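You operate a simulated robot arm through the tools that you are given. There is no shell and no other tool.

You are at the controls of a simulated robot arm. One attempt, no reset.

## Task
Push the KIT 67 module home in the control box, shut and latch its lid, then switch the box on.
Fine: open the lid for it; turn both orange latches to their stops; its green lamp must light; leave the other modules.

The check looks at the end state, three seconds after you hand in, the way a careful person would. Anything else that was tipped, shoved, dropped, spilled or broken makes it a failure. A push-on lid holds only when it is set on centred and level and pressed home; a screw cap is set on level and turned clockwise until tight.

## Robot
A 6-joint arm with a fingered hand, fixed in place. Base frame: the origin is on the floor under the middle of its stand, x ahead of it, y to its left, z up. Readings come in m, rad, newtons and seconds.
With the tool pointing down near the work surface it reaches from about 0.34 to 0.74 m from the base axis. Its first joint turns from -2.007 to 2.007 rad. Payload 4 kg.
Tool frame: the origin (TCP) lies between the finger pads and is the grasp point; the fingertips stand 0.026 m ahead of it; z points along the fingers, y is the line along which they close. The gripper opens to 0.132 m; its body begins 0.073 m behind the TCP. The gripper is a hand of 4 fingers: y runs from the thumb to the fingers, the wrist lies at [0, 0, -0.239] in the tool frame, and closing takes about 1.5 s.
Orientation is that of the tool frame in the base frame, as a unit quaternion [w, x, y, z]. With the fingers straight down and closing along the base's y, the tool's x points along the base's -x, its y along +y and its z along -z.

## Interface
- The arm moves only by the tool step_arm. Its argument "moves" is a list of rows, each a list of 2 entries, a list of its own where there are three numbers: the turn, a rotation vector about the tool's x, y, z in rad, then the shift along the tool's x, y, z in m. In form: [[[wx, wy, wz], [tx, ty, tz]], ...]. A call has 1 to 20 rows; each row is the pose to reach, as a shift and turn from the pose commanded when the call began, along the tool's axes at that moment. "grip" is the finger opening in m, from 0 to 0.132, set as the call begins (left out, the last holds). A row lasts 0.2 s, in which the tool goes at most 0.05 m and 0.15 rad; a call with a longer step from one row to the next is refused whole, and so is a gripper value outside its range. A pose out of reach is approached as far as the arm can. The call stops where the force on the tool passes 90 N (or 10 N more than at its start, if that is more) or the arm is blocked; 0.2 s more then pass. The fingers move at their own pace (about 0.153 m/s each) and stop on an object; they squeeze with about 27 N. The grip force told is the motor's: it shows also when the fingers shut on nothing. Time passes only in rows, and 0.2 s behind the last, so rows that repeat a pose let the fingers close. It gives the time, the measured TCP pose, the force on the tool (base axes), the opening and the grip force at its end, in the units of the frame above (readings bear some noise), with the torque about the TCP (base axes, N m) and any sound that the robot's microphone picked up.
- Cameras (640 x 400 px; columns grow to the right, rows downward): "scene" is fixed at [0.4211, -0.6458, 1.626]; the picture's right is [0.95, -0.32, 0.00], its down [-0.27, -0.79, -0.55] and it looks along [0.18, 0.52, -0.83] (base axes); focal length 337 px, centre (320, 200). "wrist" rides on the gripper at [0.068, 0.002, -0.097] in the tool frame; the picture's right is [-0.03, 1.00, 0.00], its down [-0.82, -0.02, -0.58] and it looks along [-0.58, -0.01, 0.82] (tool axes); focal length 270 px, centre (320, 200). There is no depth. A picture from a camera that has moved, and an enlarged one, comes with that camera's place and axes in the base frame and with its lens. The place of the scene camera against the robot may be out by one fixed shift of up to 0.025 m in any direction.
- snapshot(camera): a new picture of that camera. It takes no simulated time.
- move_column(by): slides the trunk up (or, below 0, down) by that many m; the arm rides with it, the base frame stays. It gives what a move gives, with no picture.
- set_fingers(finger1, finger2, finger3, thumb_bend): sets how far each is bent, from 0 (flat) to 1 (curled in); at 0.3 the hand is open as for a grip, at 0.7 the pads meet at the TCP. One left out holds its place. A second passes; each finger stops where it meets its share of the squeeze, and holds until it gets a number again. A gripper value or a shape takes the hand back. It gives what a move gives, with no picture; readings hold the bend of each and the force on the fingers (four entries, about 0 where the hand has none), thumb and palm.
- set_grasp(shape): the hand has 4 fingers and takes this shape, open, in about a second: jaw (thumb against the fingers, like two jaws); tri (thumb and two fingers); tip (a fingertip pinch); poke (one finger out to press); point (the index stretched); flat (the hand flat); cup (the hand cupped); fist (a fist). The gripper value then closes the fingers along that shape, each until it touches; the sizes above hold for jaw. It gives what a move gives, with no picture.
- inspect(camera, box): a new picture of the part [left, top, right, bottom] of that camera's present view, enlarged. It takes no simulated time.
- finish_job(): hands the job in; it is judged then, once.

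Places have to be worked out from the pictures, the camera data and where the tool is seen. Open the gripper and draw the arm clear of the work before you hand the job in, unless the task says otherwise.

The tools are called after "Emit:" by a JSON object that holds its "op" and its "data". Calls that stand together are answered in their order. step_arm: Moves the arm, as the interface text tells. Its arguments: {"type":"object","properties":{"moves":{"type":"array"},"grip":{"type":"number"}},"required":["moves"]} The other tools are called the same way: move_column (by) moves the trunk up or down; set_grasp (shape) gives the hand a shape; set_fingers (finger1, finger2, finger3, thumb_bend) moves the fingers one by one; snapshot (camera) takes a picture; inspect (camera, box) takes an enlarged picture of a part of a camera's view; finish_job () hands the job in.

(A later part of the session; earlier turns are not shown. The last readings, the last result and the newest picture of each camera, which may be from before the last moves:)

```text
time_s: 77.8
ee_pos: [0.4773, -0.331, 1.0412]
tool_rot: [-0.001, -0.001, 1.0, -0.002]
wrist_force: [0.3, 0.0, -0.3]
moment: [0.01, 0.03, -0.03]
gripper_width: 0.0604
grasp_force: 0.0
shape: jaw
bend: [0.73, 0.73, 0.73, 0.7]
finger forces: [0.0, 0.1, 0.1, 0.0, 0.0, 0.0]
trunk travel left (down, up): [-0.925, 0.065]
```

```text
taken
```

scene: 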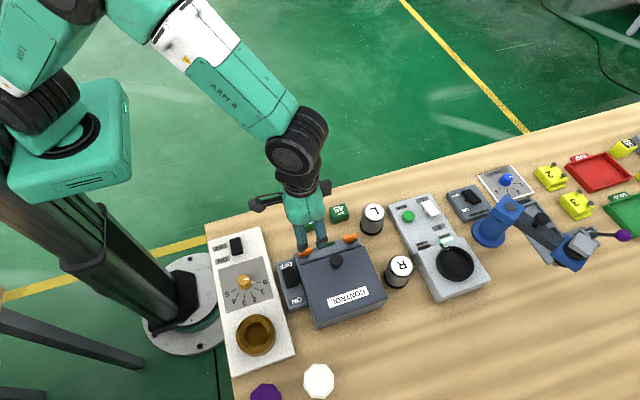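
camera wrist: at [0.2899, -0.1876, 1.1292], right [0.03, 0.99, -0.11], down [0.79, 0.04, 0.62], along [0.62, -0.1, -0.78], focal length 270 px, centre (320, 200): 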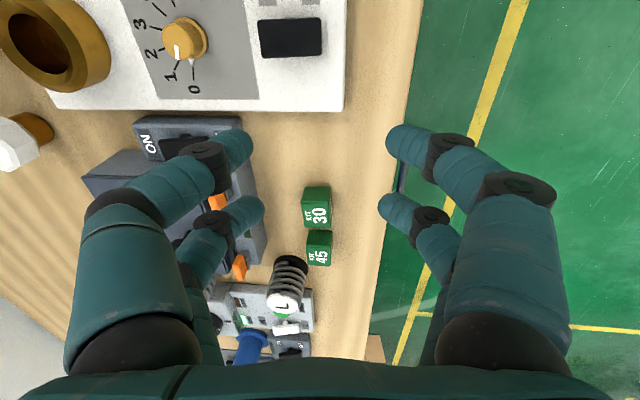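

I'm level again above latch 1. To get a counter-clockwise quarter turn I can instead start the grip from the other side, with the hand turned 180°. I test that orientation in small stages.

Emit:
{"op": "step_arm", "data": {"moves": [[[0, 0, 0.143], [0, 0, 0]], [[0, 0, 0.286], [0, 0, 0]], [[0, 0, 0.428], [0, 0, 0]], [[0, 0, 0.571], [0, 0, 0]], [[0, 0, 0.714], [0, 0, 0]], [[0, 0, 0.857], [0, 0, 0]], [[0, 0, 1.0], [0, 0, 0]], [[0, 0, 1.142], [0, 0, 0]], [[0, 0, 1.285], [0, 0, 0]], [[0, 0, 1.428], [0, 0, 0]], [[0, 0, 1.571], [0, 0, 0]], [[0, 0, 1.714], [0, 0, 0]], [[0, 0, 1.857], [0, 0, 0]]]}}

Emit:
{"op": "step_arm", "data": {"moves": [[[0, 0, 0.143], [0, 0, 0]], [[0, 0, 0.286], [0, 0, 0]], [[0, 0, 0.428], [0, 0, 0]]]}}

```text
time_s: 80.6
ee_pos: [0.4755, -0.3291, 1.0405]
tool_rot: [0.0, 0.801, 0.598, -0.001]
wrist_force: [0.7, -0.8, 0.3]
moment: [0.01, 0.01, 0.02]
gripper_width: 0.0599
grasp_force: 0.0
shape: jaw
bend: [0.73, 0.73, 0.73, 0.7]
finger forces: [0.1, 0.0, 0.1, 0.0, 0.0, 0.0]
trunk travel left (down, up): [-0.925, 0.065]
```

```text
time_s: 81.4
ee_pos: [0.4757, -0.3294, 1.0411]
tool_rot: [0.001, 0.91, 0.415, -0.001]
wrist_force: [1.0, 0.4, 0.3]
moment: [0.01, 0.02, 0.02]
gripper_width: 0.06
grasp_force: 0.1
shape: jaw
bend: [0.73, 0.73, 0.73, 0.7]
finger forces: [0.0, 0.1, 0.0, 0.1, 0.1, 0.0]
trunk travel left (down, up): [-0.925, 0.065]
```

Still in reach at about 131°. I continue in small stages to 180°.

Emit:
{"op": "step_arm", "data": {"moves": [[[0, 0, 0.143], [0, 0, 0]], [[0, 0, 0.286], [0, 0, 0]], [[0, 0, 0.428], [0, 0, 0]]]}}

Emit:
{"op": "step_arm", "data": {"moves": [[[0, 0, 0.143], [0, 0, 0]], [[0, 0, 0.286], [0, 0, 0]], [[0, 0, 0.428], [0, 0, 0]]]}}

Emit:
{"op": "snapshot", "data": {"camera": "wrist"}}

```text
time_s: 82.2
ee_pos: [0.4745, -0.3283, 1.0412]
tool_rot: [0.0, 0.977, 0.213, -0.001]
wrist_force: [0.0, 1.0, -0.6]
moment: [-0.01, 0.01, 0.01]
gripper_width: 0.0603
grasp_force: 0.0
shape: jaw
bend: [0.73, 0.73, 0.73, 0.7]
finger forces: [0.1, 0.1, 0.1, 0.1, 0.0, 0.0]
trunk travel left (down, up): [-0.925, 0.065]
```

```text
time_s: 83.0
ee_pos: [0.4758, -0.3287, 1.0412]
tool_rot: [0.001, 1.0, -0.001, -0.002]
wrist_force: [0.5, -0.7, 0.0]
moment: [0.05, 0.0, -0.01]
gripper_width: 0.06
grasp_force: 0.0
shape: jaw
bend: [0.73, 0.73, 0.73, 0.7]
finger forces: [0.1, 0.1, 0.0, 0.1, 0.0, 0.0]
trunk travel left (down, up): [-0.925, 0.065]
```

```text
taken
camera wrist: at [0.5439, -0.331, 1.1369], right [-0.03, -1.0, 0.0], down [-0.82, 0.02, 0.58], along [-0.58, 0.01, -0.82], focal length 270 px, centre (320, 200)
```

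wrist: 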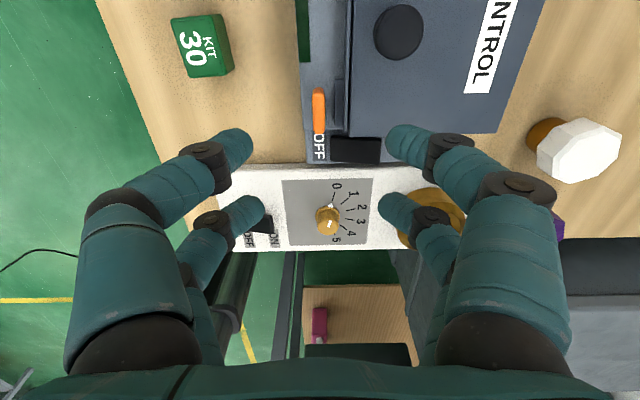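

Fully reachable at 180°. I zoom on latch 1 from this side to refine its position relative to the TCP.

Emit:
{"op": "inspect", "data": {"camera": "wrist", "box": [280, 70, 360, 150]}}

```text
5.00 times, centred on (320, 110) of wrist
camera zoom: at [0.5439, -0.331, 1.1369], right [-0.03, -1.0, 0.0], down [-0.82, 0.02, 0.58], along [-0.58, 0.01, -0.82], focal length 1351 px, centre (320, 650)
```

zoom: 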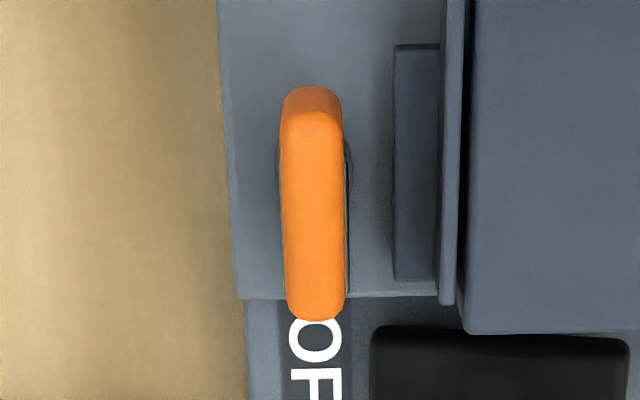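

The latch 1 handle is centred at (0.4754, -0.3286), top z 0.913. I narrow the opening and descend over it.

Emit:
{"op": "step_arm", "data": {"moves": [[[0, 0, 0], [0, 0, 0.03]], [[0, 0, 0], [0, 0, 0.06]], [[0, 0, 0], [0, 0, 0.085]], [[0, 0, 0], [0, 0, 0.1]], [[0, 0, 0], [0, 0, 0.1]]], "grip": 0.035}}

Emit:
{"op": "snapshot", "data": {"camera": "wrist"}}

Emit:
{"op": "inspect", "data": {"camera": "wrist", "box": [240, 90, 400, 230]}}

```text
time_s: 84.2
ee_pos: [0.4768, -0.3293, 0.9405]
tool_rot: [0.001, 1.0, 0.001, -0.002]
wrist_force: [0.1, -0.2, -0.4]
moment: [-0.01, -0.02, 0.0]
gripper_width: 0.0354
grasp_force: 0.0
shape: jaw
bend: [0.73, 0.73, 0.73, 0.7]
finger forces: [0.0, 0.1, 0.0, 0.0, 0.1, 0.0]
trunk travel left (down, up): [-0.925, 0.065]
```

```text
taken
camera wrist: at [0.5449, -0.3299, 1.0367], right [-0.02, -1.0, 0.0], down [-0.82, 0.02, 0.58], along [-0.58, 0.01, -0.82], focal length 270 px, centre (320, 200)
```

wrist: 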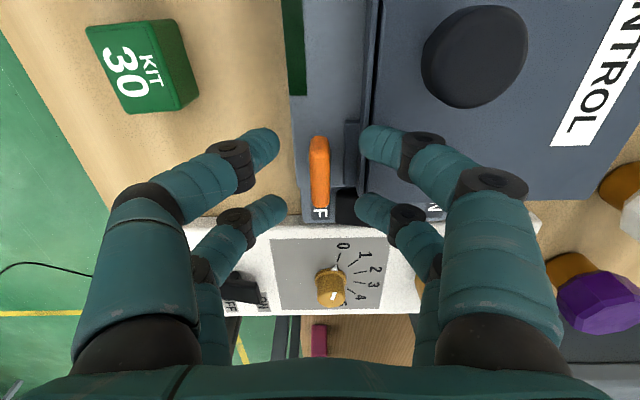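

```text
2.86 times, centred on (320, 160) of wrist
camera zoom: at [0.5449, -0.3299, 1.0367], right [-0.02, -1.0, 0.0], down [-0.82, 0.02, 0.58], along [-0.58, 0.01, -0.82], focal length 772 px, centre (320, 314)
```

zoom: 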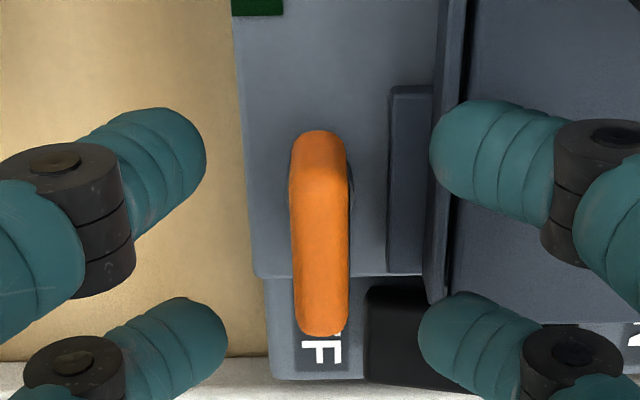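

The handle is centred between the digits. I lower 7 mm, close partly, then lower slightly more and grip.

Emit:
{"op": "step_arm", "data": {"moves": [[[0, 0, 0], [-0.001, 0, 0.004]], [[0, 0, 0], [-0.001, 0, 0.007]], [[0, 0, 0], [-0.001, 0, 0.007]]], "grip": 0.022}}

Emit:
{"op": "step_arm", "data": {"moves": [[[0, 0, 0], [0, 0, 0.003]], [[0, 0, 0], [0, 0, 0.003]]]}}

Emit:
{"op": "step_arm", "data": {"moves": [[[0, 0, 0], [0, 0, 0]], [[0, 0, 0], [0, 0, 0]], [[0, 0, 0], [0, 0, 0]], [[0, 0, 0], [0, 0, 0]]], "grip": 0.0}}

Emit:
{"op": "inspect", "data": {"camera": "wrist", "box": [200, 70, 440, 250]}}

```text
time_s: 85.0
ee_pos: [0.475, -0.3282, 0.9339]
tool_rot: [0.002, 1.0, 0.001, -0.001]
wrist_force: [0.6, -0.2, 0.6]
moment: [-0.01, 0.02, 0.01]
gripper_width: 0.0225
grasp_force: 0.0
shape: jaw
bend: [0.73, 0.73, 0.73, 0.7]
finger forces: [0.0, 0.0, 0.1, 0.0, 0.1, 0.0]
trunk travel left (down, up): [-0.925, 0.065]
```

```text
time_s: 85.6
ee_pos: [0.4752, -0.3294, 0.9329]
tool_rot: [0.001, 1.0, 0.001, -0.002]
wrist_force: [1.1, 1.4, 6.6]
moment: [-0.08, -0.03, 0.03]
gripper_width: 0.0225
grasp_force: 0.1
shape: jaw
bend: [0.73, 0.73, 0.73, 0.7]
finger forces: [2.8, 2.8, 0.0, 0.1, 0.0, 0.0]
trunk travel left (down, up): [-0.925, 0.065]
```

```text
time_s: 86.6
ee_pos: [0.474, -0.327, 0.9304]
tool_rot: [0.0, 1.0, 0.001, -0.003]
wrist_force: [-5.0, 11.2, -10.2]
moment: [0.32, 0.05, 0.01]
gripper_width: 0.0065
grasp_force: 27.1
shape: jaw
bend: [0.74, 0.74, 0.71, 0.7]
finger forces: [21.0, 20.7, 25.4, 0.1, 26.3, 0.0]
trunk travel left (down, up): [-0.925, 0.065]
```

```text
2.22 times, centred on (320, 160) of wrist
camera zoom: at [0.5429, -0.3292, 1.026], right [-0.02, -1.0, 0.0], down [-0.81, 0.02, 0.58], along [-0.58, 0.01, -0.81], focal length 601 px, centre (320, 289)
```

zoom: 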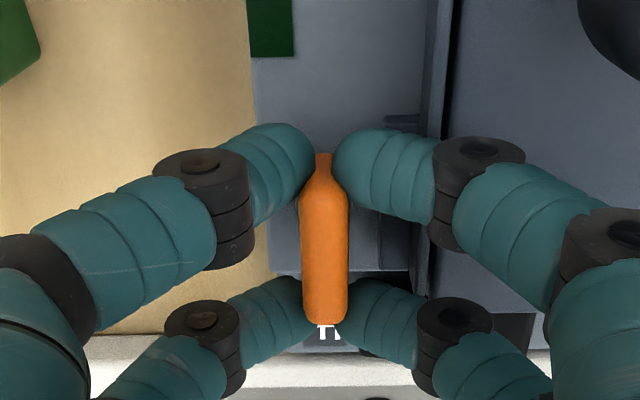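

All four digits grip the handle. I turn it counter-clockwise about the pivot, 0.5 rad first.

Emit:
{"op": "step_arm", "data": {"moves": [[[0, 0, -0.1], [0.0005, 0.0005, 0]], [[0, 0, -0.2], [0.001, 0.001, 0]], [[0, 0, -0.3], [0.001, 0.001, 0]], [[0, 0, -0.4], [0.001, 0.001, 0]], [[0, 0, -0.5], [0.001, 0.001, 0]]]}}

Emit:
{"op": "inspect", "data": {"camera": "wrist", "box": [200, 70, 440, 250]}}

```text
time_s: 87.8
ee_pos: [0.4736, -0.3279, 0.9306]
tool_rot: [-0.001, 0.968, 0.25, -0.002]
wrist_force: [-10.2, 13.6, -11.9]
moment: [0.35, 0.25, -0.03]
gripper_width: 0.0055
grasp_force: 27.2
shape: jaw
bend: [0.74, 0.74, 0.7, 0.7]
finger forces: [20.2, 20.3, 27.8, 0.0, 28.6, 0.0]
trunk travel left (down, up): [-0.925, 0.065]
```

```text
2.22 times, centred on (320, 160) of wrist
camera zoom: at [0.5349, -0.2973, 1.0263], right [0.46, -0.89, 0.0], down [-0.72, -0.38, 0.58], along [-0.52, -0.27, -0.81], focal length 601 px, centre (320, 289)
```

zoom: 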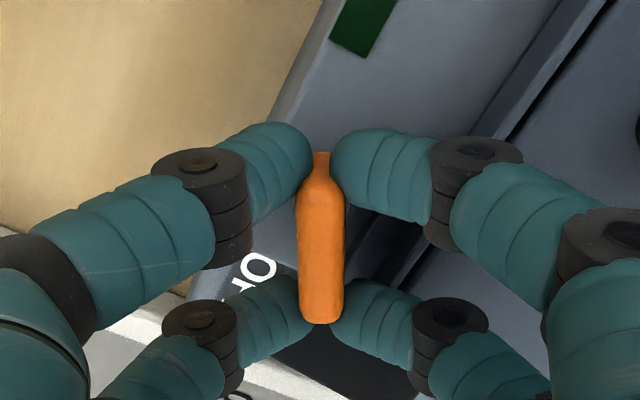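

The handle turns with the hand and the torque is tiny. I continue another 0.5 rad.

Emit:
{"op": "step_arm", "data": {"moves": [[[0, 0, -0.1], [0, 0, 0]], [[0, 0, -0.2], [0, 0, 0]], [[0, 0, -0.3], [0, 0, 0]], [[0, 0, -0.4], [0, 0, 0]], [[0, 0, -0.5], [0, 0, 0]]]}}

Emit:
{"op": "step_arm", "data": {"moves": [[[0, 0, -0.1], [0, 0, 0]], [[0, 0, -0.2], [0, 0, 0]], [[0, 0, -0.3], [0, 0, 0]], [[0, 0, -0.4], [0, 0, 0]], [[0, 0, -0.5], [0, 0, 0]]]}}

Emit:
{"op": "inspect", "data": {"camera": "wrist", "box": [200, 70, 440, 250]}}

```text
time_s: 89.0
ee_pos: [0.4755, -0.3311, 0.9307]
tool_rot: [-0.001, 0.877, 0.481, 0.0]
wrist_force: [-14.3, 0.1, -14.0]
moment: [-0.03, 0.47, -0.04]
gripper_width: 0.0045
grasp_force: 27.1
shape: jaw
bend: [0.73, 0.74, 0.7, 0.7]
finger forces: [23.9, 27.4, 28.5, 0.0, 24.7, 0.0]
trunk travel left (down, up): [-0.925, 0.065]
```

```text
time_s: 90.2
ee_pos: [0.4745, -0.3278, 0.9309]
tool_rot: [-0.002, 0.731, 0.682, -0.001]
wrist_force: [-12.3, 14.1, -1.1]
moment: [0.18, 0.46, -0.68]
gripper_width: 0.0023
grasp_force: 27.0
shape: jaw
bend: [0.73, 0.74, 0.71, 0.72]
finger forces: [20.5, 18.2, 54.1, 0.0, 13.6, 0.1]
trunk travel left (down, up): [-0.925, 0.065]
```

```text
2.22 times, centred on (320, 160) of wrist
camera zoom: at [0.481, -0.2597, 1.0269], right [1.0, -0.09, 0.0], down [-0.07, -0.81, 0.58], along [-0.06, -0.58, -0.82], focal length 601 px, centre (320, 289)
```

zoom: 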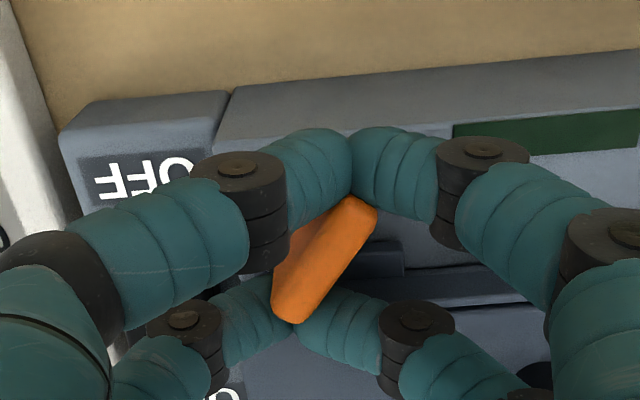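

The handle turned with the hand for about 1 rad and then resisted (0.7 N·m), with the fingers slipping. It's either at its stop or blocked. I open, rise and look.

Emit:
{"op": "step_arm", "data": {"moves": [[[0, 0, 0], [0, 0, 0]], [[0, 0, 0], [0, 0, 0]], [[0, 0, 0], [0, 0, -0.004]], [[0, 0, 0], [0, 0, -0.03]], [[0, 0, 0], [0, 0, -0.07]], [[0, 0, 0], [0, 0, -0.1]]], "grip": 0.06}}

Emit:
{"op": "snapshot", "data": {"camera": "wrist"}}

Emit:
{"op": "inspect", "data": {"camera": "wrist", "box": [270, 80, 380, 180]}}

```text
time_s: 91.6
ee_pos: [0.4746, -0.3299, 1.0298]
tool_rot: [0.0, 0.731, 0.682, -0.001]
wrist_force: [0.2, 0.4, 0.4]
moment: [-0.02, 0.0, -0.02]
gripper_width: 0.0596
grasp_force: 0.1
shape: jaw
bend: [0.73, 0.73, 0.73, 0.7]
finger forces: [0.1, 0.0, 0.0, 0.0, 0.1, 0.0]
trunk travel left (down, up): [-0.925, 0.065]
```

```text
taken
camera wrist: at [0.4806, -0.2622, 1.1256], right [1.0, -0.09, 0.0], down [-0.08, -0.81, 0.58], along [-0.06, -0.58, -0.82], focal length 270 px, centre (320, 200)
```

wrist: 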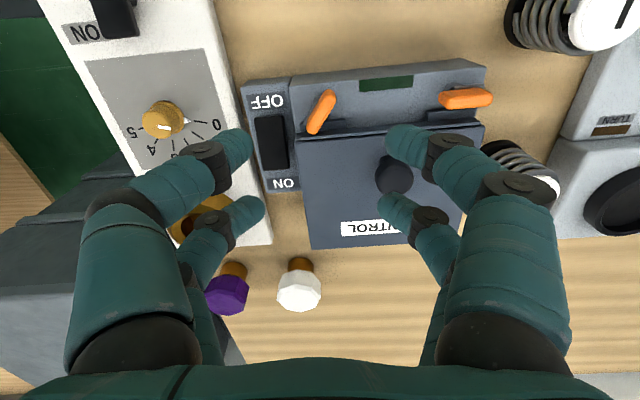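

```text
4.00 times, centred on (325, 130) of wrist
camera zoom: at [0.4806, -0.2622, 1.1256], right [1.0, -0.09, 0.0], down [-0.08, -0.81, 0.58], along [-0.06, -0.58, -0.82], focal length 1081 px, centre (300, 480)
```

zoom: 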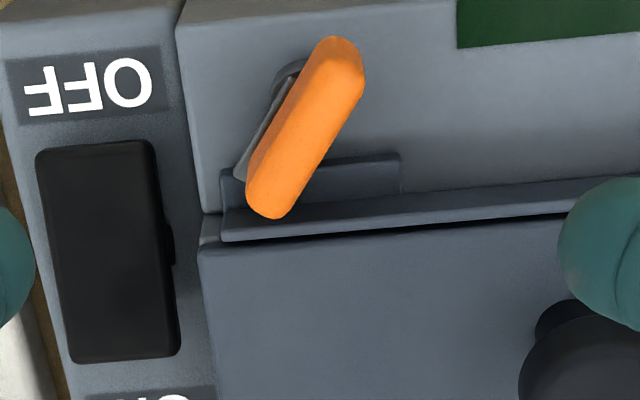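

I zoom tighter on the tongue and tab to see whether it is blocked.

Emit:
{"op": "inspect", "data": {"camera": "wrist", "box": [300, 85, 350, 135]}}

Emit:
{"op": "inspect", "data": {"camera": "scene", "box": [295, 230, 345, 270]}}

```text
8.00 times, centred on (325, 110) of wrist
camera zoom: at [0.4806, -0.2622, 1.1256], right [1.0, -0.09, 0.0], down [-0.08, -0.81, 0.58], along [-0.06, -0.58, -0.82], focal length 2162 px, centre (280, 920)
```

zoom: 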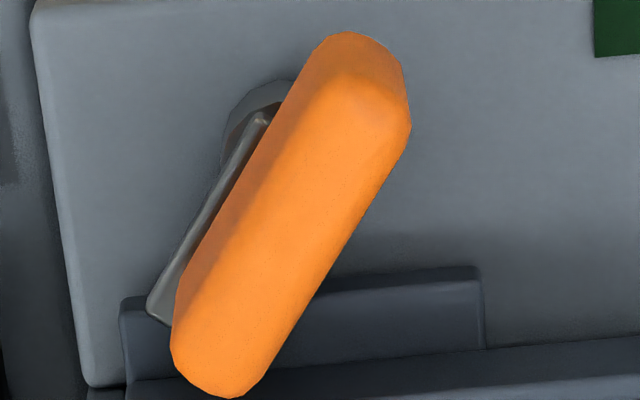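

```text
10.00 times, centred on (320, 250) of scene
camera zoom: at [0.4211, -0.6458, 1.626], right [0.95, -0.32, 0.0], down [-0.27, -0.79, -0.55], along [0.18, 0.52, -0.83], focal length 3372 px, centre (320, -300)
```

zoom: 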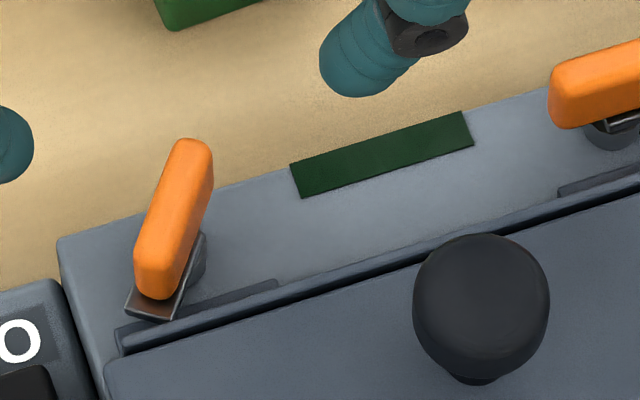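

The tongue is already over the corner of the tab, with the handle at about 60°. I check whether the lid is fully down, since a slightly raised lid could block the tongue.

Emit:
{"op": "inspect", "data": {"camera": "scene", "box": [260, 180, 420, 340]}}

Emit:
{"op": "inspect", "data": {"camera": "scene", "box": [290, 240, 390, 330]}}

```text
2.50 times, centred on (340, 260) of scene
camera zoom: at [0.4211, -0.6458, 1.626], right [0.95, -0.32, 0.0], down [-0.27, -0.79, -0.55], along [0.18, 0.52, -0.83], focal length 843 px, centre (270, 50)
```

zoom: 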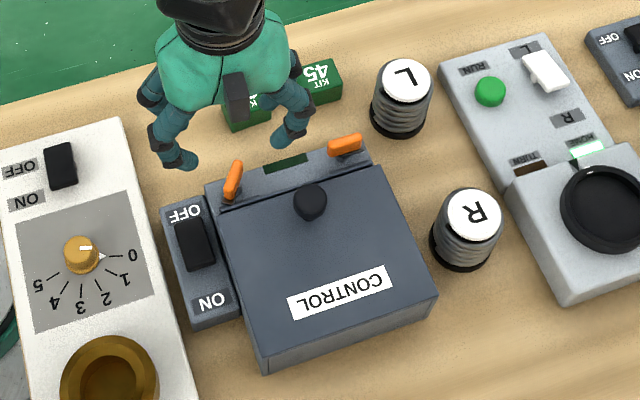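

```text
4.44 times, centred on (340, 285) of scene
camera zoom: at [0.4211, -0.6458, 1.626], right [0.95, -0.32, 0.0], down [-0.27, -0.79, -0.55], along [0.18, 0.52, -0.83], focal length 1499 px, centre (231, -178)
```

zoom: 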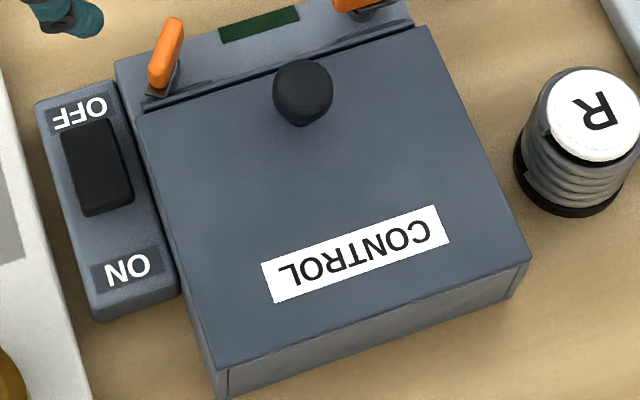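

The lid sits exactly where it was at the start, so it isn't blocking anything, and the latch seems to have a hard stop near 60°. I'll compare with latch 2, so I move above it and turn the hand back to close along y.

Emit:
{"op": "step_arm", "data": {"moves": [[[0, 0, -0.149], [0.0008, 0.01, 0]], [[0, 0, -0.298], [0.0016, 0.02, 0]], [[0, 0, -0.447], [0.0024, 0.03, 0]], [[0, 0, -0.596], [0.0032, 0.04, 0]], [[0, 0, -0.745], [0.004, 0.05, 0]], [[0, 0, -0.894], [0.0048, 0.06, 0]], [[0, 0, -1.043], [0.0056, 0.07, 0]], [[0, 0, -1.192], [0.0064, 0.08, 0]], [[0, 0, -1.341], [0.0072, 0.09, 0]], [[0, 0, -1.49], [0.008, 0.1, 0]], [[0, 0, -1.639], [0.0087, 0.1097, 0]], [[0, 0, -1.639], [0.0087, 0.1097, 0]]]}}

Emit:
{"op": "snapshot", "data": {"camera": "wrist"}}

Emit:
{"op": "inspect", "data": {"camera": "wrist", "box": [280, 60, 370, 150]}}

```text
time_s: 94.2
ee_pos: [0.5865, -0.3298, 1.0311]
tool_rot: [-0.001, -0.001, 1.0, -0.001]
wrist_force: [-0.3, -0.9, 0.7]
moment: [-0.01, -0.01, -0.01]
gripper_width: 0.0595
grasp_force: 0.0
shape: jaw
bend: [0.73, 0.73, 0.73, 0.7]
finger forces: [0.1, 0.0, 0.1, 0.0, 0.0, 0.0]
trunk travel left (down, up): [-0.925, 0.065]
```

```text
taken
camera wrist: at [0.5185, -0.3272, 1.1272], right [0.02, 1.0, 0.0], down [0.82, -0.02, 0.58], along [0.58, -0.01, -0.82], focal length 270 px, centre (320, 200)
```

wrist: 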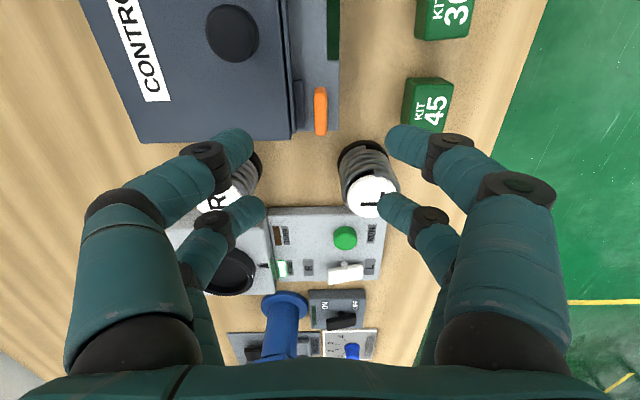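

```text
4.44 times, centred on (325, 105) of wrist
camera zoom: at [0.5185, -0.3272, 1.1272], right [0.02, 1.0, 0.0], down [0.82, -0.02, 0.58], along [0.58, -0.01, -0.82], focal length 1201 px, centre (298, 622)
```

zoom: 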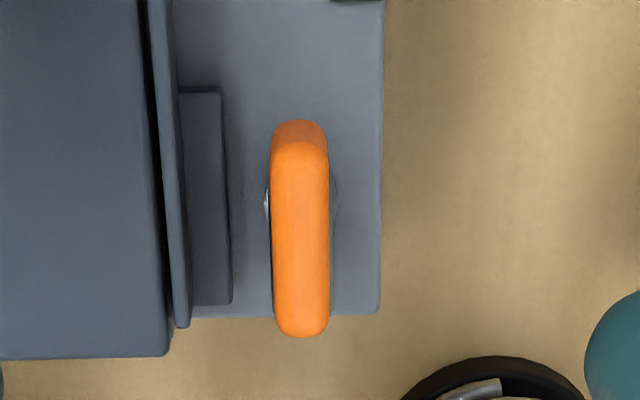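

Latch 2's handle is centred at (0.5856, -0.328). I descend over it with the same sequence.

Emit:
{"op": "step_arm", "data": {"moves": [[[0, 0, 0], [0.0009, 0.001, 0.03]], [[0, 0, 0], [0.0009, 0.001, 0.06]], [[0, 0, 0], [0.0009, 0.001, 0.085]], [[0, 0, 0], [0.0009, 0.001, 0.091]], [[0, 0, 0], [0.0009, 0.001, 0.091]]], "grip": 0.035}}

Emit:
{"op": "inspect", "data": {"camera": "wrist", "box": [240, 90, 400, 230]}}

```text
time_s: 95.4
ee_pos: [0.586, -0.3272, 0.9393]
tool_rot: [-0.001, 0.0, 1.0, -0.001]
wrist_force: [0.4, 0.5, 0.3]
moment: [-0.01, 0.01, 0.01]
gripper_width: 0.0353
grasp_force: 0.0
shape: jaw
bend: [0.73, 0.73, 0.73, 0.7]
finger forces: [0.0, 0.1, 0.0, 0.1, 0.1, 0.0]
trunk travel left (down, up): [-0.925, 0.065]
```

```text
2.86 times, centred on (320, 160) of wrist
camera zoom: at [0.518, -0.3257, 1.0357], right [0.03, 1.0, 0.0], down [0.82, -0.02, 0.58], along [0.58, -0.02, -0.82], focal length 772 px, centre (320, 314)
```

zoom: 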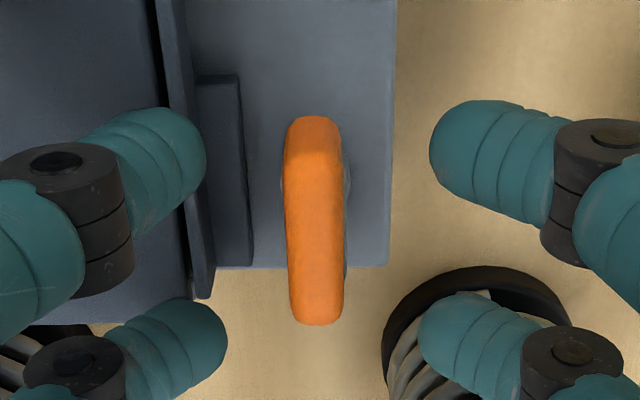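

Well centred. I lower, part-close, lower slightly and grip.

Emit:
{"op": "step_arm", "data": {"moves": [[[0, 0, 0], [0, -0.0005, 0.004]], [[0, 0, 0], [0, -0.0005, 0.006]], [[0, 0, 0], [0, -0.0005, 0.006]]], "grip": 0.022}}

Emit:
{"op": "step_arm", "data": {"moves": [[[0, 0, 0], [0, 0, 0.0025]], [[0, 0, 0], [0, 0, 0.0025]]]}}

Emit:
{"op": "step_arm", "data": {"moves": [[[0, 0, 0], [0, 0, 0]], [[0, 0, 0], [0, 0, 0]], [[0, 0, 0], [0, 0, 0]], [[0, 0, 0], [0, 0, 0]]], "grip": 0.0}}

Emit:
{"op": "inspect", "data": {"camera": "wrist", "box": [200, 70, 440, 250]}}

```text
time_s: 96.2
ee_pos: [0.5855, -0.327, 0.9324]
tool_rot: [-0.001, 0.001, 1.0, -0.001]
wrist_force: [0.2, 0.5, 0.7]
moment: [-0.01, 0.0, -0.01]
gripper_width: 0.0223
grasp_force: 0.0
shape: jaw
bend: [0.73, 0.73, 0.73, 0.7]
finger forces: [0.1, 0.0, 0.1, 0.0, 0.6, 0.0]
trunk travel left (down, up): [-0.925, 0.065]
```

```text
time_s: 96.8
ee_pos: [0.5855, -0.3287, 0.9321]
tool_rot: [0.001, 0.0, 1.0, -0.001]
wrist_force: [-0.3, 1.3, 5.4]
moment: [-0.1, -0.01, -0.01]
gripper_width: 0.0221
grasp_force: 0.1
shape: jaw
bend: [0.73, 0.73, 0.73, 0.7]
finger forces: [0.1, 0.0, 2.4, 0.0, 2.9, 0.0]
trunk travel left (down, up): [-0.925, 0.065]
```

```text
time_s: 97.8
ee_pos: [0.5864, -0.3267, 0.9292]
tool_rot: [-0.001, 0.0, 1.0, 0.001]
wrist_force: [3.9, 10.1, -5.8]
moment: [0.28, -0.01, -0.02]
gripper_width: 0.0099
grasp_force: 27.5
shape: jaw
bend: [0.71, 0.7, 0.74, 0.71]
finger forces: [26.6, 25.7, 20.4, 0.0, 21.3, 0.0]
trunk travel left (down, up): [-0.925, 0.065]
```

```text
2.22 times, centred on (320, 160) of wrist
camera zoom: at [0.5177, -0.3253, 1.0265], right [0.03, 1.0, 0.0], down [0.82, -0.02, 0.57], along [0.57, -0.02, -0.82], focal length 601 px, centre (320, 289)
```

zoom: 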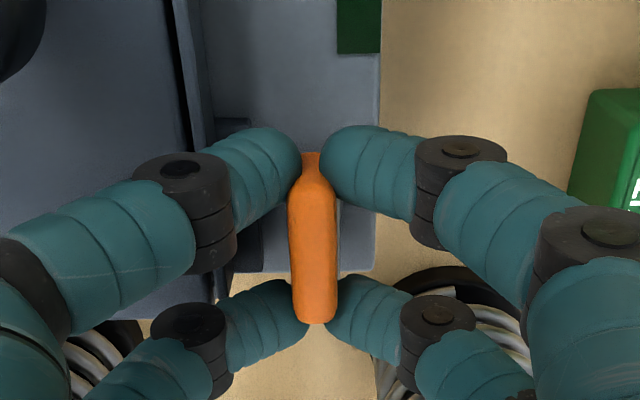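

Gripped firmly. I turn clockwise, 1.0 rad in two stages.

Emit:
{"op": "step_arm", "data": {"moves": [[[0, 0, 0.1], [0, 0, 0]], [[0, 0, 0.2], [0, 0, 0]], [[0, 0, 0.3], [0, 0, 0]], [[0, 0, 0.4], [0, 0, 0]], [[0, 0, 0.5], [0, 0, 0]]]}}

Emit:
{"op": "step_arm", "data": {"moves": [[[0, 0, 0.1], [0, 0, 0]], [[0, 0, 0.2], [0, 0, 0]], [[0, 0, 0.3], [0, 0, 0]], [[0, 0, 0.4], [0, 0, 0]], [[0, 0, 0.5], [0, 0, 0]]]}}

Emit:
{"op": "inspect", "data": {"camera": "wrist", "box": [200, 70, 440, 250]}}

```text
time_s: 99.0
ee_pos: [0.5869, -0.328, 0.9314]
tool_rot: [0.0, 0.248, 0.969, -0.002]
wrist_force: [8.5, 9.5, -7.2]
moment: [0.25, -0.22, 0.08]
gripper_width: 0.0093
grasp_force: 26.6
shape: jaw
bend: [0.71, 0.7, 0.74, 0.71]
finger forces: [26.2, 25.8, 26.6, 0.0, 21.4, 0.0]
trunk travel left (down, up): [-0.925, 0.065]
```

```text
time_s: 100.2
ee_pos: [0.5866, -0.3277, 0.9303]
tool_rot: [0.0, 0.481, 0.877, -0.001]
wrist_force: [8.8, -2.0, -0.9]
moment: [-0.07, -0.49, 0.15]
gripper_width: 0.009
grasp_force: 27.0
shape: jaw
bend: [0.71, 0.69, 0.74, 0.71]
finger forces: [22.8, 32.4, 43.8, 0.1, 24.1, 0.0]
trunk travel left (down, up): [-0.925, 0.065]
```

```text
2.22 times, centred on (320, 160) of wrist
camera zoom: at [0.5506, -0.2701, 1.0265], right [0.86, 0.52, 0.0], down [0.42, -0.7, 0.58], along [0.3, -0.5, -0.82], focal length 601 px, centre (320, 289)
```

zoom: 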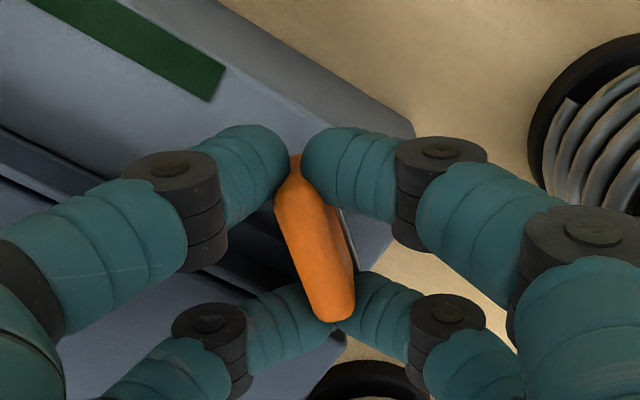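

The handle lags the hand a little here. I continue another 0.4 rad and watch the moment.

Emit:
{"op": "step_arm", "data": {"moves": [[[0, 0, 0.1], [0, 0, 0]], [[0, 0, 0.2], [0, 0, 0]], [[0, 0, 0.3], [0, 0, 0]], [[0, 0, 0.4], [0, 0, 0]]]}}

Emit:
{"op": "inspect", "data": {"camera": "wrist", "box": [200, 70, 440, 250]}}

```text
time_s: 101.2
ee_pos: [0.586, -0.3294, 0.929]
tool_rot: [-0.001, 0.645, 0.764, -0.001]
wrist_force: [10.6, -2.6, -5.7]
moment: [-0.25, -0.37, 0.35]
gripper_width: 0.0068
grasp_force: 27.4
shape: jaw
bend: [0.71, 0.69, 0.74, 0.71]
finger forces: [16.3, 37.0, 27.8, 0.0, 20.1, 0.0]
trunk travel left (down, up): [-0.925, 0.065]
```

```text
2.22 times, centred on (320, 160) of wrist
camera zoom: at [0.5763, -0.2606, 1.0257], right [0.99, 0.14, 0.0], down [0.12, -0.81, 0.58], along [0.08, -0.57, -0.82], focal length 601 px, centre (320, 289)
```

zoom: 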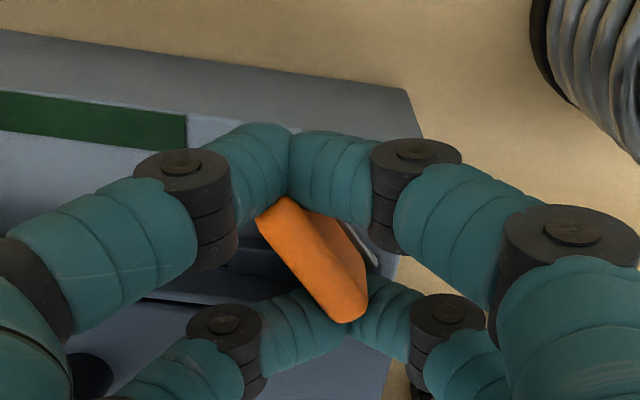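

The handle stopped turning again. I open, rise and measure its angle.

Emit:
{"op": "step_arm", "data": {"moves": [[[0, 0, 0], [0, 0, 0]], [[0, 0, 0], [0, 0, 0]], [[0, 0, 0], [0, 0, -0.004]], [[0, 0, 0], [0, 0, -0.03]], [[0, 0, 0], [0, 0, -0.07]], [[0, 0, 0], [0, 0, -0.1]]], "grip": 0.06}}

Emit:
{"op": "snapshot", "data": {"camera": "wrist"}}

Emit:
{"op": "inspect", "data": {"camera": "wrist", "box": [280, 70, 370, 150]}}

Emit:
{"op": "inspect", "data": {"camera": "scene", "box": [305, 215, 385, 275]}}

```text
time_s: 102.6
ee_pos: [0.5843, -0.328, 1.0307]
tool_rot: [0.001, 0.644, 0.765, -0.002]
wrist_force: [-0.2, -0.5, -0.7]
moment: [0.03, -0.01, 0.01]
gripper_width: 0.0596
grasp_force: 0.0
shape: jaw
bend: [0.73, 0.73, 0.73, 0.7]
finger forces: [0.1, 0.0, 0.1, 0.1, 0.1, 0.1]
trunk travel left (down, up): [-0.925, 0.065]
```

```text
taken
camera wrist: at [0.5744, -0.26, 1.127], right [0.99, 0.14, 0.0], down [0.12, -0.81, 0.58], along [0.08, -0.57, -0.82], focal length 270 px, centre (320, 200)
```

wrist: 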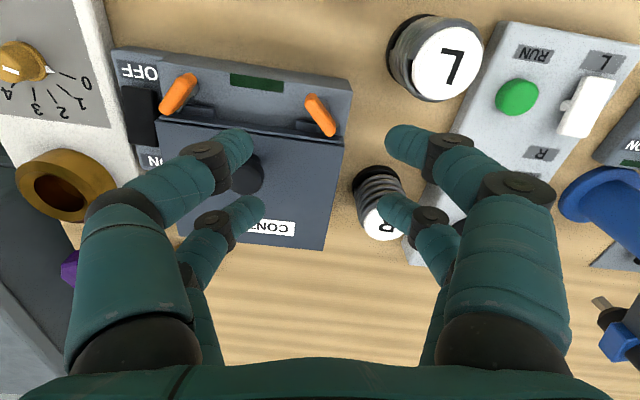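

```text
5.00 times, centred on (325, 110) of wrist
camera zoom: at [0.5744, -0.26, 1.127], right [0.99, 0.14, 0.0], down [0.12, -0.81, 0.58], along [0.08, -0.57, -0.82], focal length 1351 px, centre (295, 650)
```

zoom: 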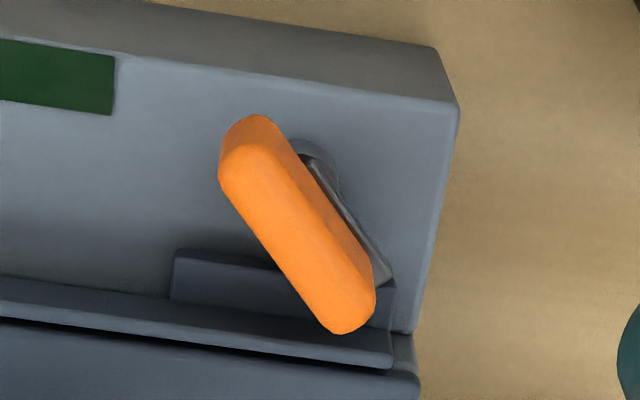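

```text
6.67 times, centred on (345, 245) of scene
camera zoom: at [0.4211, -0.6458, 1.626], right [0.95, -0.32, 0.0], down [-0.27, -0.79, -0.55], along [0.18, 0.52, -0.83], focal length 2248 px, centre (153, -100)
```

zoom: 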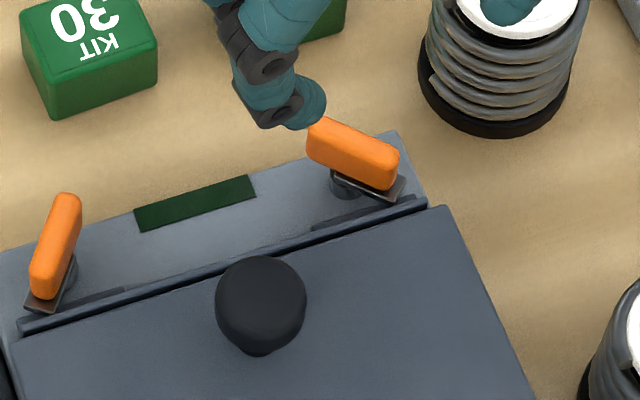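

Latch 2 is only at about 50°, and the fingertips were gripping the very ends of the handle, so they likely slid off rather than hitting a stop. I'll finish both by pushing the handles' inner (+y) ends sideways with closed fingertips, from the free space between them. I reorient and move there.

Emit:
{"op": "step_arm", "data": {"moves": [[[0, 0, 0.06], [0.0133, -0.0167, 0.01]], [[0, 0, 0.12], [0.0266, -0.0334, 0.02]], [[0, 0, 0.171], [0.0398, -0.0502, 0.03]], [[0, 0, 0.171], [0.0398, -0.0502, 0.03]], [[0, 0, 0.171], [0.0398, -0.0502, 0.03]]], "grip": 0.0}}

Emit:
{"op": "snapshot", "data": {"camera": "wrist"}}

```text
time_s: 103.8
ee_pos: [0.5279, -0.2974, 1.0005]
tool_rot: [0.0, 0.709, 0.705, -0.001]
wrist_force: [-0.8, 0.8, 0.8]
moment: [0.0, 0.04, 0.03]
gripper_width: 0.0
grasp_force: 26.9
shape: jaw
bend: [0.63, 0.64, 0.64, 0.7]
finger forces: [0.0, 0.0, 0.1, 0.1, 0.0, 0.0]
trunk travel left (down, up): [-0.925, 0.065]
```

```text
taken
camera wrist: at [0.5301, -0.2297, 1.0971], right [1.0, -0.03, 0.0], down [-0.02, -0.82, 0.58], along [-0.02, -0.58, -0.82], focal length 270 px, centre (320, 200)
```

wrist: 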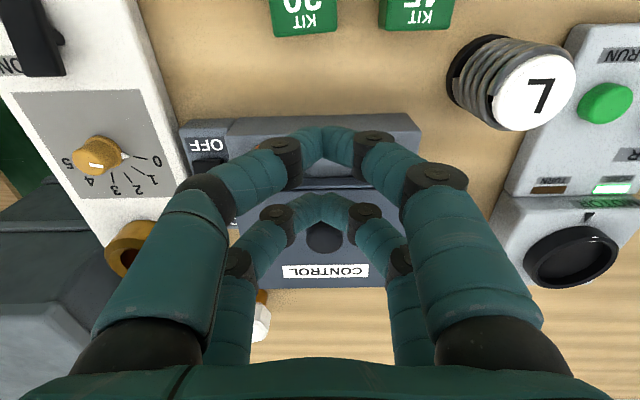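

I descend between the latches until the far-pair tips are just above the rail, at handle height.

Emit:
{"op": "step_arm", "data": {"moves": [[[0, 0, 0], [0, 0, 0.03]], [[0, 0, 0], [0, 0, 0.055]], [[0, 0, 0], [0, 0, 0.07]], [[0, 0, 0], [0, 0, 0.0775]], [[0, 0, 0], [0, 0, 0.0775]]]}}

Emit:
{"op": "snapshot", "data": {"camera": "wrist"}}

Emit:
{"op": "inspect", "data": {"camera": "scene", "box": [285, 200, 395, 290]}}

```text
time_s: 105.0
ee_pos: [0.5271, -0.2974, 0.9232]
tool_rot: [0.001, 0.708, 0.707, -0.001]
wrist_force: [0.1, -0.2, 0.7]
moment: [-0.02, 0.02, -0.02]
gripper_width: 0.0
grasp_force: 26.5
shape: jaw
bend: [0.63, 0.64, 0.64, 0.7]
finger forces: [0.1, 0.2, 0.1, 0.1, 0.1, 0.0]
trunk travel left (down, up): [-0.925, 0.065]
```

```text
taken
camera wrist: at [0.5299, -0.2296, 1.0194], right [1.0, -0.03, 0.0], down [-0.02, -0.82, 0.58], along [-0.02, -0.58, -0.82], focal length 270 px, centre (320, 200)
```

wrist: 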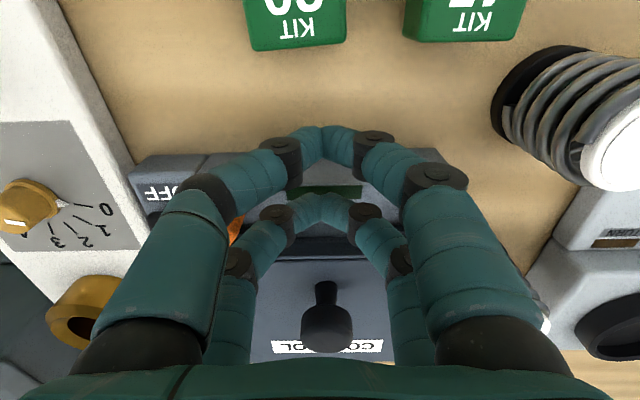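

```text
4.44 times, centred on (340, 245) of scene
camera zoom: at [0.4211, -0.6458, 1.626], right [0.95, -0.32, 0.0], down [-0.27, -0.79, -0.55], along [0.18, 0.52, -0.83], focal length 1499 px, centre (231, 0)
```

zoom: 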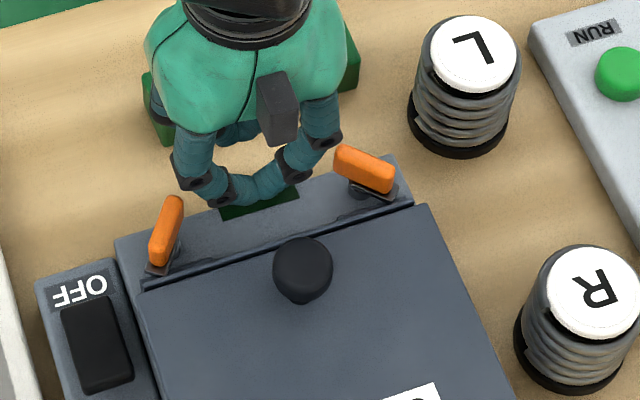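

The far pair sits between the latches at the right height. I push toward +x against latch 2's upper end in small steps.

Emit:
{"op": "step_arm", "data": {"moves": [[[0, 0, 0], [0, 0.01, 0]], [[0, 0, 0], [0, 0.018, 0]], [[0, 0, 0], [0, 0.024, 0]], [[0, 0, 0], [0, 0.028, 0]], [[0, 0, 0], [0, 0.032, 0]]]}}

Emit:
{"op": "inspect", "data": {"camera": "scene", "box": [285, 200, 395, 290]}}

```text
time_s: 106.2
ee_pos: [0.5596, -0.2988, 0.925]
tool_rot: [0.001, 0.709, 0.705, 0.0]
wrist_force: [-20.6, -4.4, 14.0]
moment: [-0.27, -0.28, -0.47]
gripper_width: 0.0
grasp_force: 26.7
shape: jaw
bend: [0.63, 0.67, 0.59, 0.7]
finger forces: [0.1, 24.0, 0.0, 0.0, 0.1, 0.1]
trunk travel left (down, up): [-0.925, 0.065]
```

```text
4.44 times, centred on (340, 245) of scene
camera zoom: at [0.4211, -0.6458, 1.626], right [0.95, -0.32, 0.0], down [-0.27, -0.79, -0.55], along [0.18, 0.52, -0.83], focal length 1499 px, centre (231, 0)
```

zoom: 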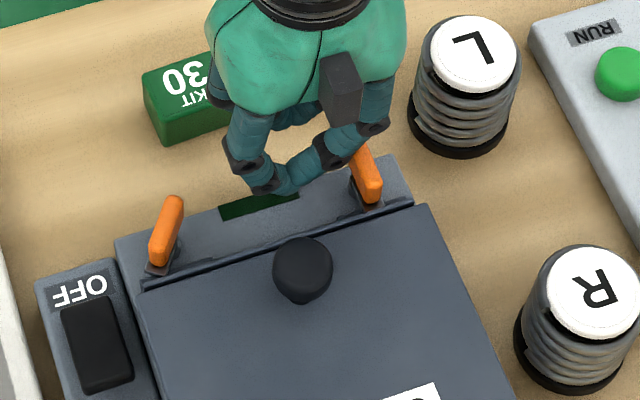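

Latch 2's handle now lies along y (about 90°) with 21 N of resistance. I press a little further to confirm it's at the stop.

Emit:
{"op": "step_arm", "data": {"moves": [[[0, 0, 0], [0, 0.002, 0]], [[0, 0, 0], [0, 0.004, 0]], [[0, 0, 0], [0, 0.004, 0]]]}}

Emit:
{"op": "inspect", "data": {"camera": "scene", "box": [325, 215, 385, 265]}}

```text
time_s: 107.0
ee_pos: [0.5617, -0.2992, 0.9245]
tool_rot: [0.002, 0.707, 0.707, 0.001]
wrist_force: [-24.4, -10.0, 16.8]
moment: [-0.32, -0.29, -0.64]
gripper_width: 0.0
grasp_force: 27.4
shape: jaw
bend: [0.63, 0.65, 0.59, 0.7]
finger forces: [0.0, 29.7, 0.0, 0.0, 0.0, 0.0]
trunk travel left (down, up): [-0.925, 0.065]
```

```text
8.00 times, centred on (355, 240) of scene
camera zoom: at [0.4211, -0.6458, 1.626], right [0.95, -0.32, 0.0], down [-0.27, -0.79, -0.55], along [0.18, 0.52, -0.83], focal length 2698 px, centre (40, -120)
```

zoom: 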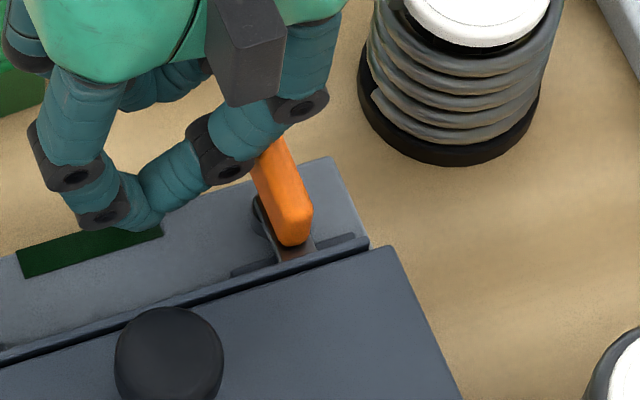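

Latch 2's tongue now lies over the lid tab and the handle is at its stop. Next I move the other way and push latch 1's upper end toward −x.

Emit:
{"op": "step_arm", "data": {"moves": [[[0, 0, 0], [0, -0.02, 0]], [[0, 0, 0], [0, -0.04, 0]], [[0, 0, 0], [0, -0.052, 0]], [[0, 0, 0], [0, -0.057, 0]], [[0, 0, 0], [0, -0.062, 0]], [[0, 0, 0], [0, -0.066, 0]]]}}

Emit:
{"op": "inspect", "data": {"camera": "scene", "box": [290, 215, 370, 275]}}

```text
time_s: 108.4
ee_pos: [0.5032, -0.2974, 0.9251]
tool_rot: [0.005, 0.707, 0.707, -0.001]
wrist_force: [40.7, 13.4, 14.0]
moment: [-0.25, 0.36, 0.44]
gripper_width: 0.0
grasp_force: 27.1
shape: jaw
bend: [0.63, 0.71, 0.52, 0.7]
finger forces: [0.0, 0.0, 42.1, 0.1, 0.1, 0.0]
trunk travel left (down, up): [-0.925, 0.065]
```

```text
6.67 times, centred on (330, 245) of scene
camera zoom: at [0.4211, -0.6458, 1.626], right [0.95, -0.32, 0.0], down [-0.27, -0.79, -0.55], along [0.18, 0.52, -0.83], focal length 2248 px, centre (253, -100)
```

zoom: 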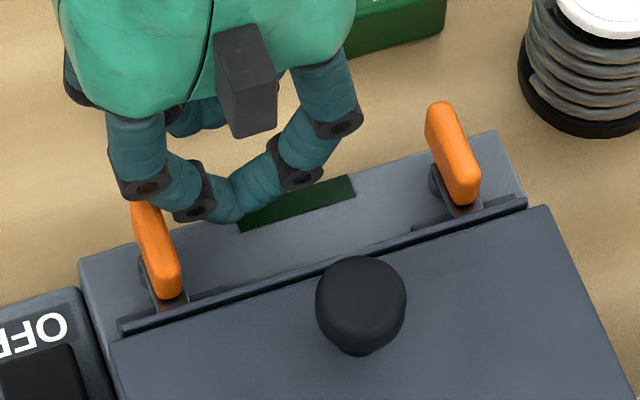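

Both handles are now parallel, across the lid edge, with 41 N of resistance at latch 1. I back off to the centre, rise and verify both from above.

Emit:
{"op": "step_arm", "data": {"moves": [[[0, 0, 0], [0, 0.015, 0]], [[0, 0, 0], [0, 0.03, -0.005]], [[0, 0, 0], [0, 0.03, -0.04]], [[0, 0, 0], [0, 0.03, -0.08]], [[0, 0, 0], [0.03, 0.03, -0.11]]]}}

Emit:
{"op": "step_arm", "data": {"moves": [[[0, 0, 0], [0, 0, 0]], [[0, 0, 0], [0, 0, 0]], [[0, 0, 0], [0, 0, 0]], [[0, 0, 0], [0, 0, 0]]], "grip": 0.1}}

Emit:
{"op": "snapshot", "data": {"camera": "wrist"}}

Emit:
{"op": "inspect", "data": {"camera": "wrist", "box": [230, 130, 410, 270]}}

```text
time_s: 109.6
ee_pos: [0.5297, -0.2657, 1.0348]
tool_rot: [0.0, 0.707, 0.707, -0.001]
wrist_force: [0.0, -0.3, 0.1]
moment: [-0.03, 0.03, 0.0]
gripper_width: 0.0001
grasp_force: 27.5
shape: jaw
bend: [0.63, 0.7, 0.56, 0.7]
finger forces: [0.1, 0.0, 0.0, 0.1, 0.1, 0.0]
trunk travel left (down, up): [-0.925, 0.065]
```

```text
time_s: 110.6
ee_pos: [0.5307, -0.2666, 1.0322]
tool_rot: [0.001, 0.707, 0.707, -0.002]
wrist_force: [0.0, 0.3, -0.1]
moment: [0.02, -0.01, 0.01]
gripper_width: 0.0997
grasp_force: 0.0
shape: jaw
bend: [0.63, 0.63, 0.63, 0.5]
finger forces: [0.1, 0.0, 0.0, 0.0, 0.1, 0.0]
trunk travel left (down, up): [-0.925, 0.065]
```

```text
taken
camera wrist: at [0.5314, -0.1994, 1.1287], right [1.0, -0.03, 0.0], down [-0.02, -0.82, 0.58], along [-0.02, -0.58, -0.82], focal length 270 px, centre (320, 200)
```

wrist: 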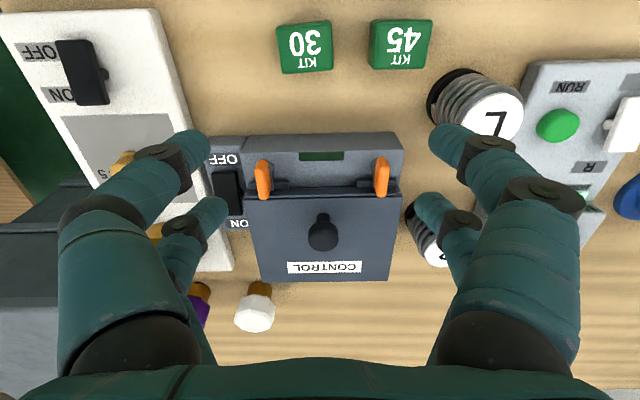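

```text
2.86 times, centred on (320, 200) of wrist
camera zoom: at [0.5314, -0.1994, 1.1287], right [1.0, -0.03, 0.0], down [-0.02, -0.82, 0.58], along [-0.02, -0.58, -0.82], focal length 772 px, centre (320, 200)
```

zoom: 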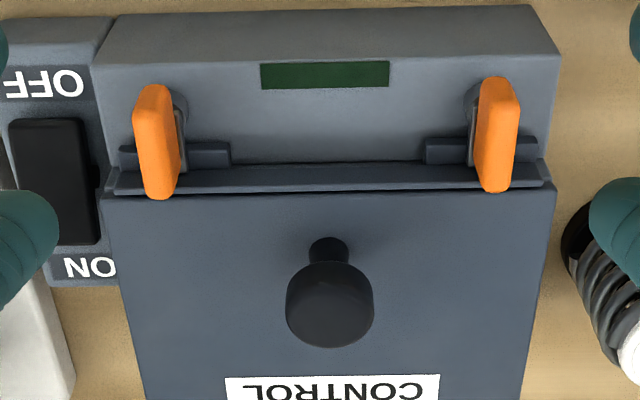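

Both latches read about 86° and look symmetric. To be sure latch 2 is truly at its stop, I go back down between them and push it again with more force (around 45 N).

Emit:
{"op": "step_arm", "data": {"moves": [[[0, 0, 0], [-0.015, -0.002, 0.0]], [[0, 0, 0], [-0.031, -0.003, 0.01]], [[0, 0, 0], [-0.031, -0.003, 0.05]], [[0, 0, 0], [-0.031, -0.003, 0.09]], [[0, 0, 0], [-0.031, -0.003, 0.109]], [[0, 0, 0], [-0.031, -0.003, 0.109]]], "grip": 0.0}}

Emit:
{"op": "step_arm", "data": {"moves": [[[0, 0, 0], [0, 0.015, 0]], [[0, 0, 0], [0, 0.028, 0]], [[0, 0, 0], [0, 0.034, 0]], [[0, 0, 0], [0, 0.039, 0]], [[0, 0, 0], [0, 0.042, 0]]]}}

Emit:
{"op": "inspect", "data": {"camera": "scene", "box": [325, 215, 385, 265]}}

```text
time_s: 112.0
ee_pos: [0.526, -0.2985, 0.9238]
tool_rot: [0.001, 0.707, 0.707, -0.001]
wrist_force: [0.3, 0.4, -0.3]
moment: [-0.02, 0.0, -0.01]
gripper_width: 0.0001
grasp_force: 27.4
shape: jaw
bend: [0.63, 0.64, 0.64, 0.7]
finger forces: [0.0, 0.0, 0.0, 0.0, 0.0, 0.1]
trunk travel left (down, up): [-0.925, 0.065]
```

```text
time_s: 113.2
ee_pos: [0.5637, -0.2982, 0.9252]
tool_rot: [-0.001, 0.708, 0.706, 0.0]
wrist_force: [-29.3, -0.5, 8.5]
moment: [-0.13, -0.12, -0.55]
gripper_width: 0.0
grasp_force: 27.0
shape: jaw
bend: [0.63, 0.64, 0.59, 0.7]
finger forces: [0.1, 28.5, 0.0, 0.0, 0.1, 0.1]
trunk travel left (down, up): [-0.925, 0.065]
```

```text
8.00 times, centred on (355, 240) of scene
camera zoom: at [0.4211, -0.6458, 1.626], right [0.95, -0.32, 0.0], down [-0.27, -0.79, -0.55], along [0.18, 0.52, -0.83], focal length 2698 px, centre (40, -120)
```

zoom: 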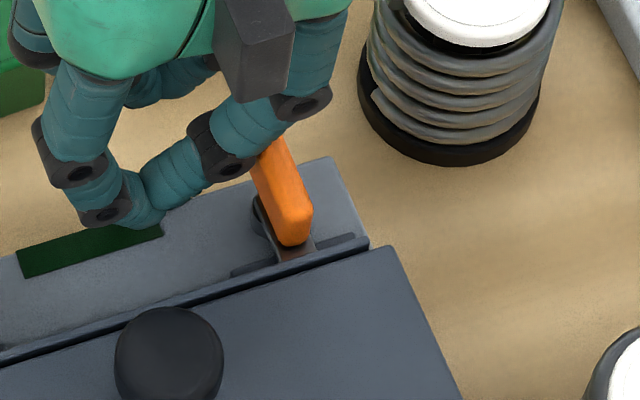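

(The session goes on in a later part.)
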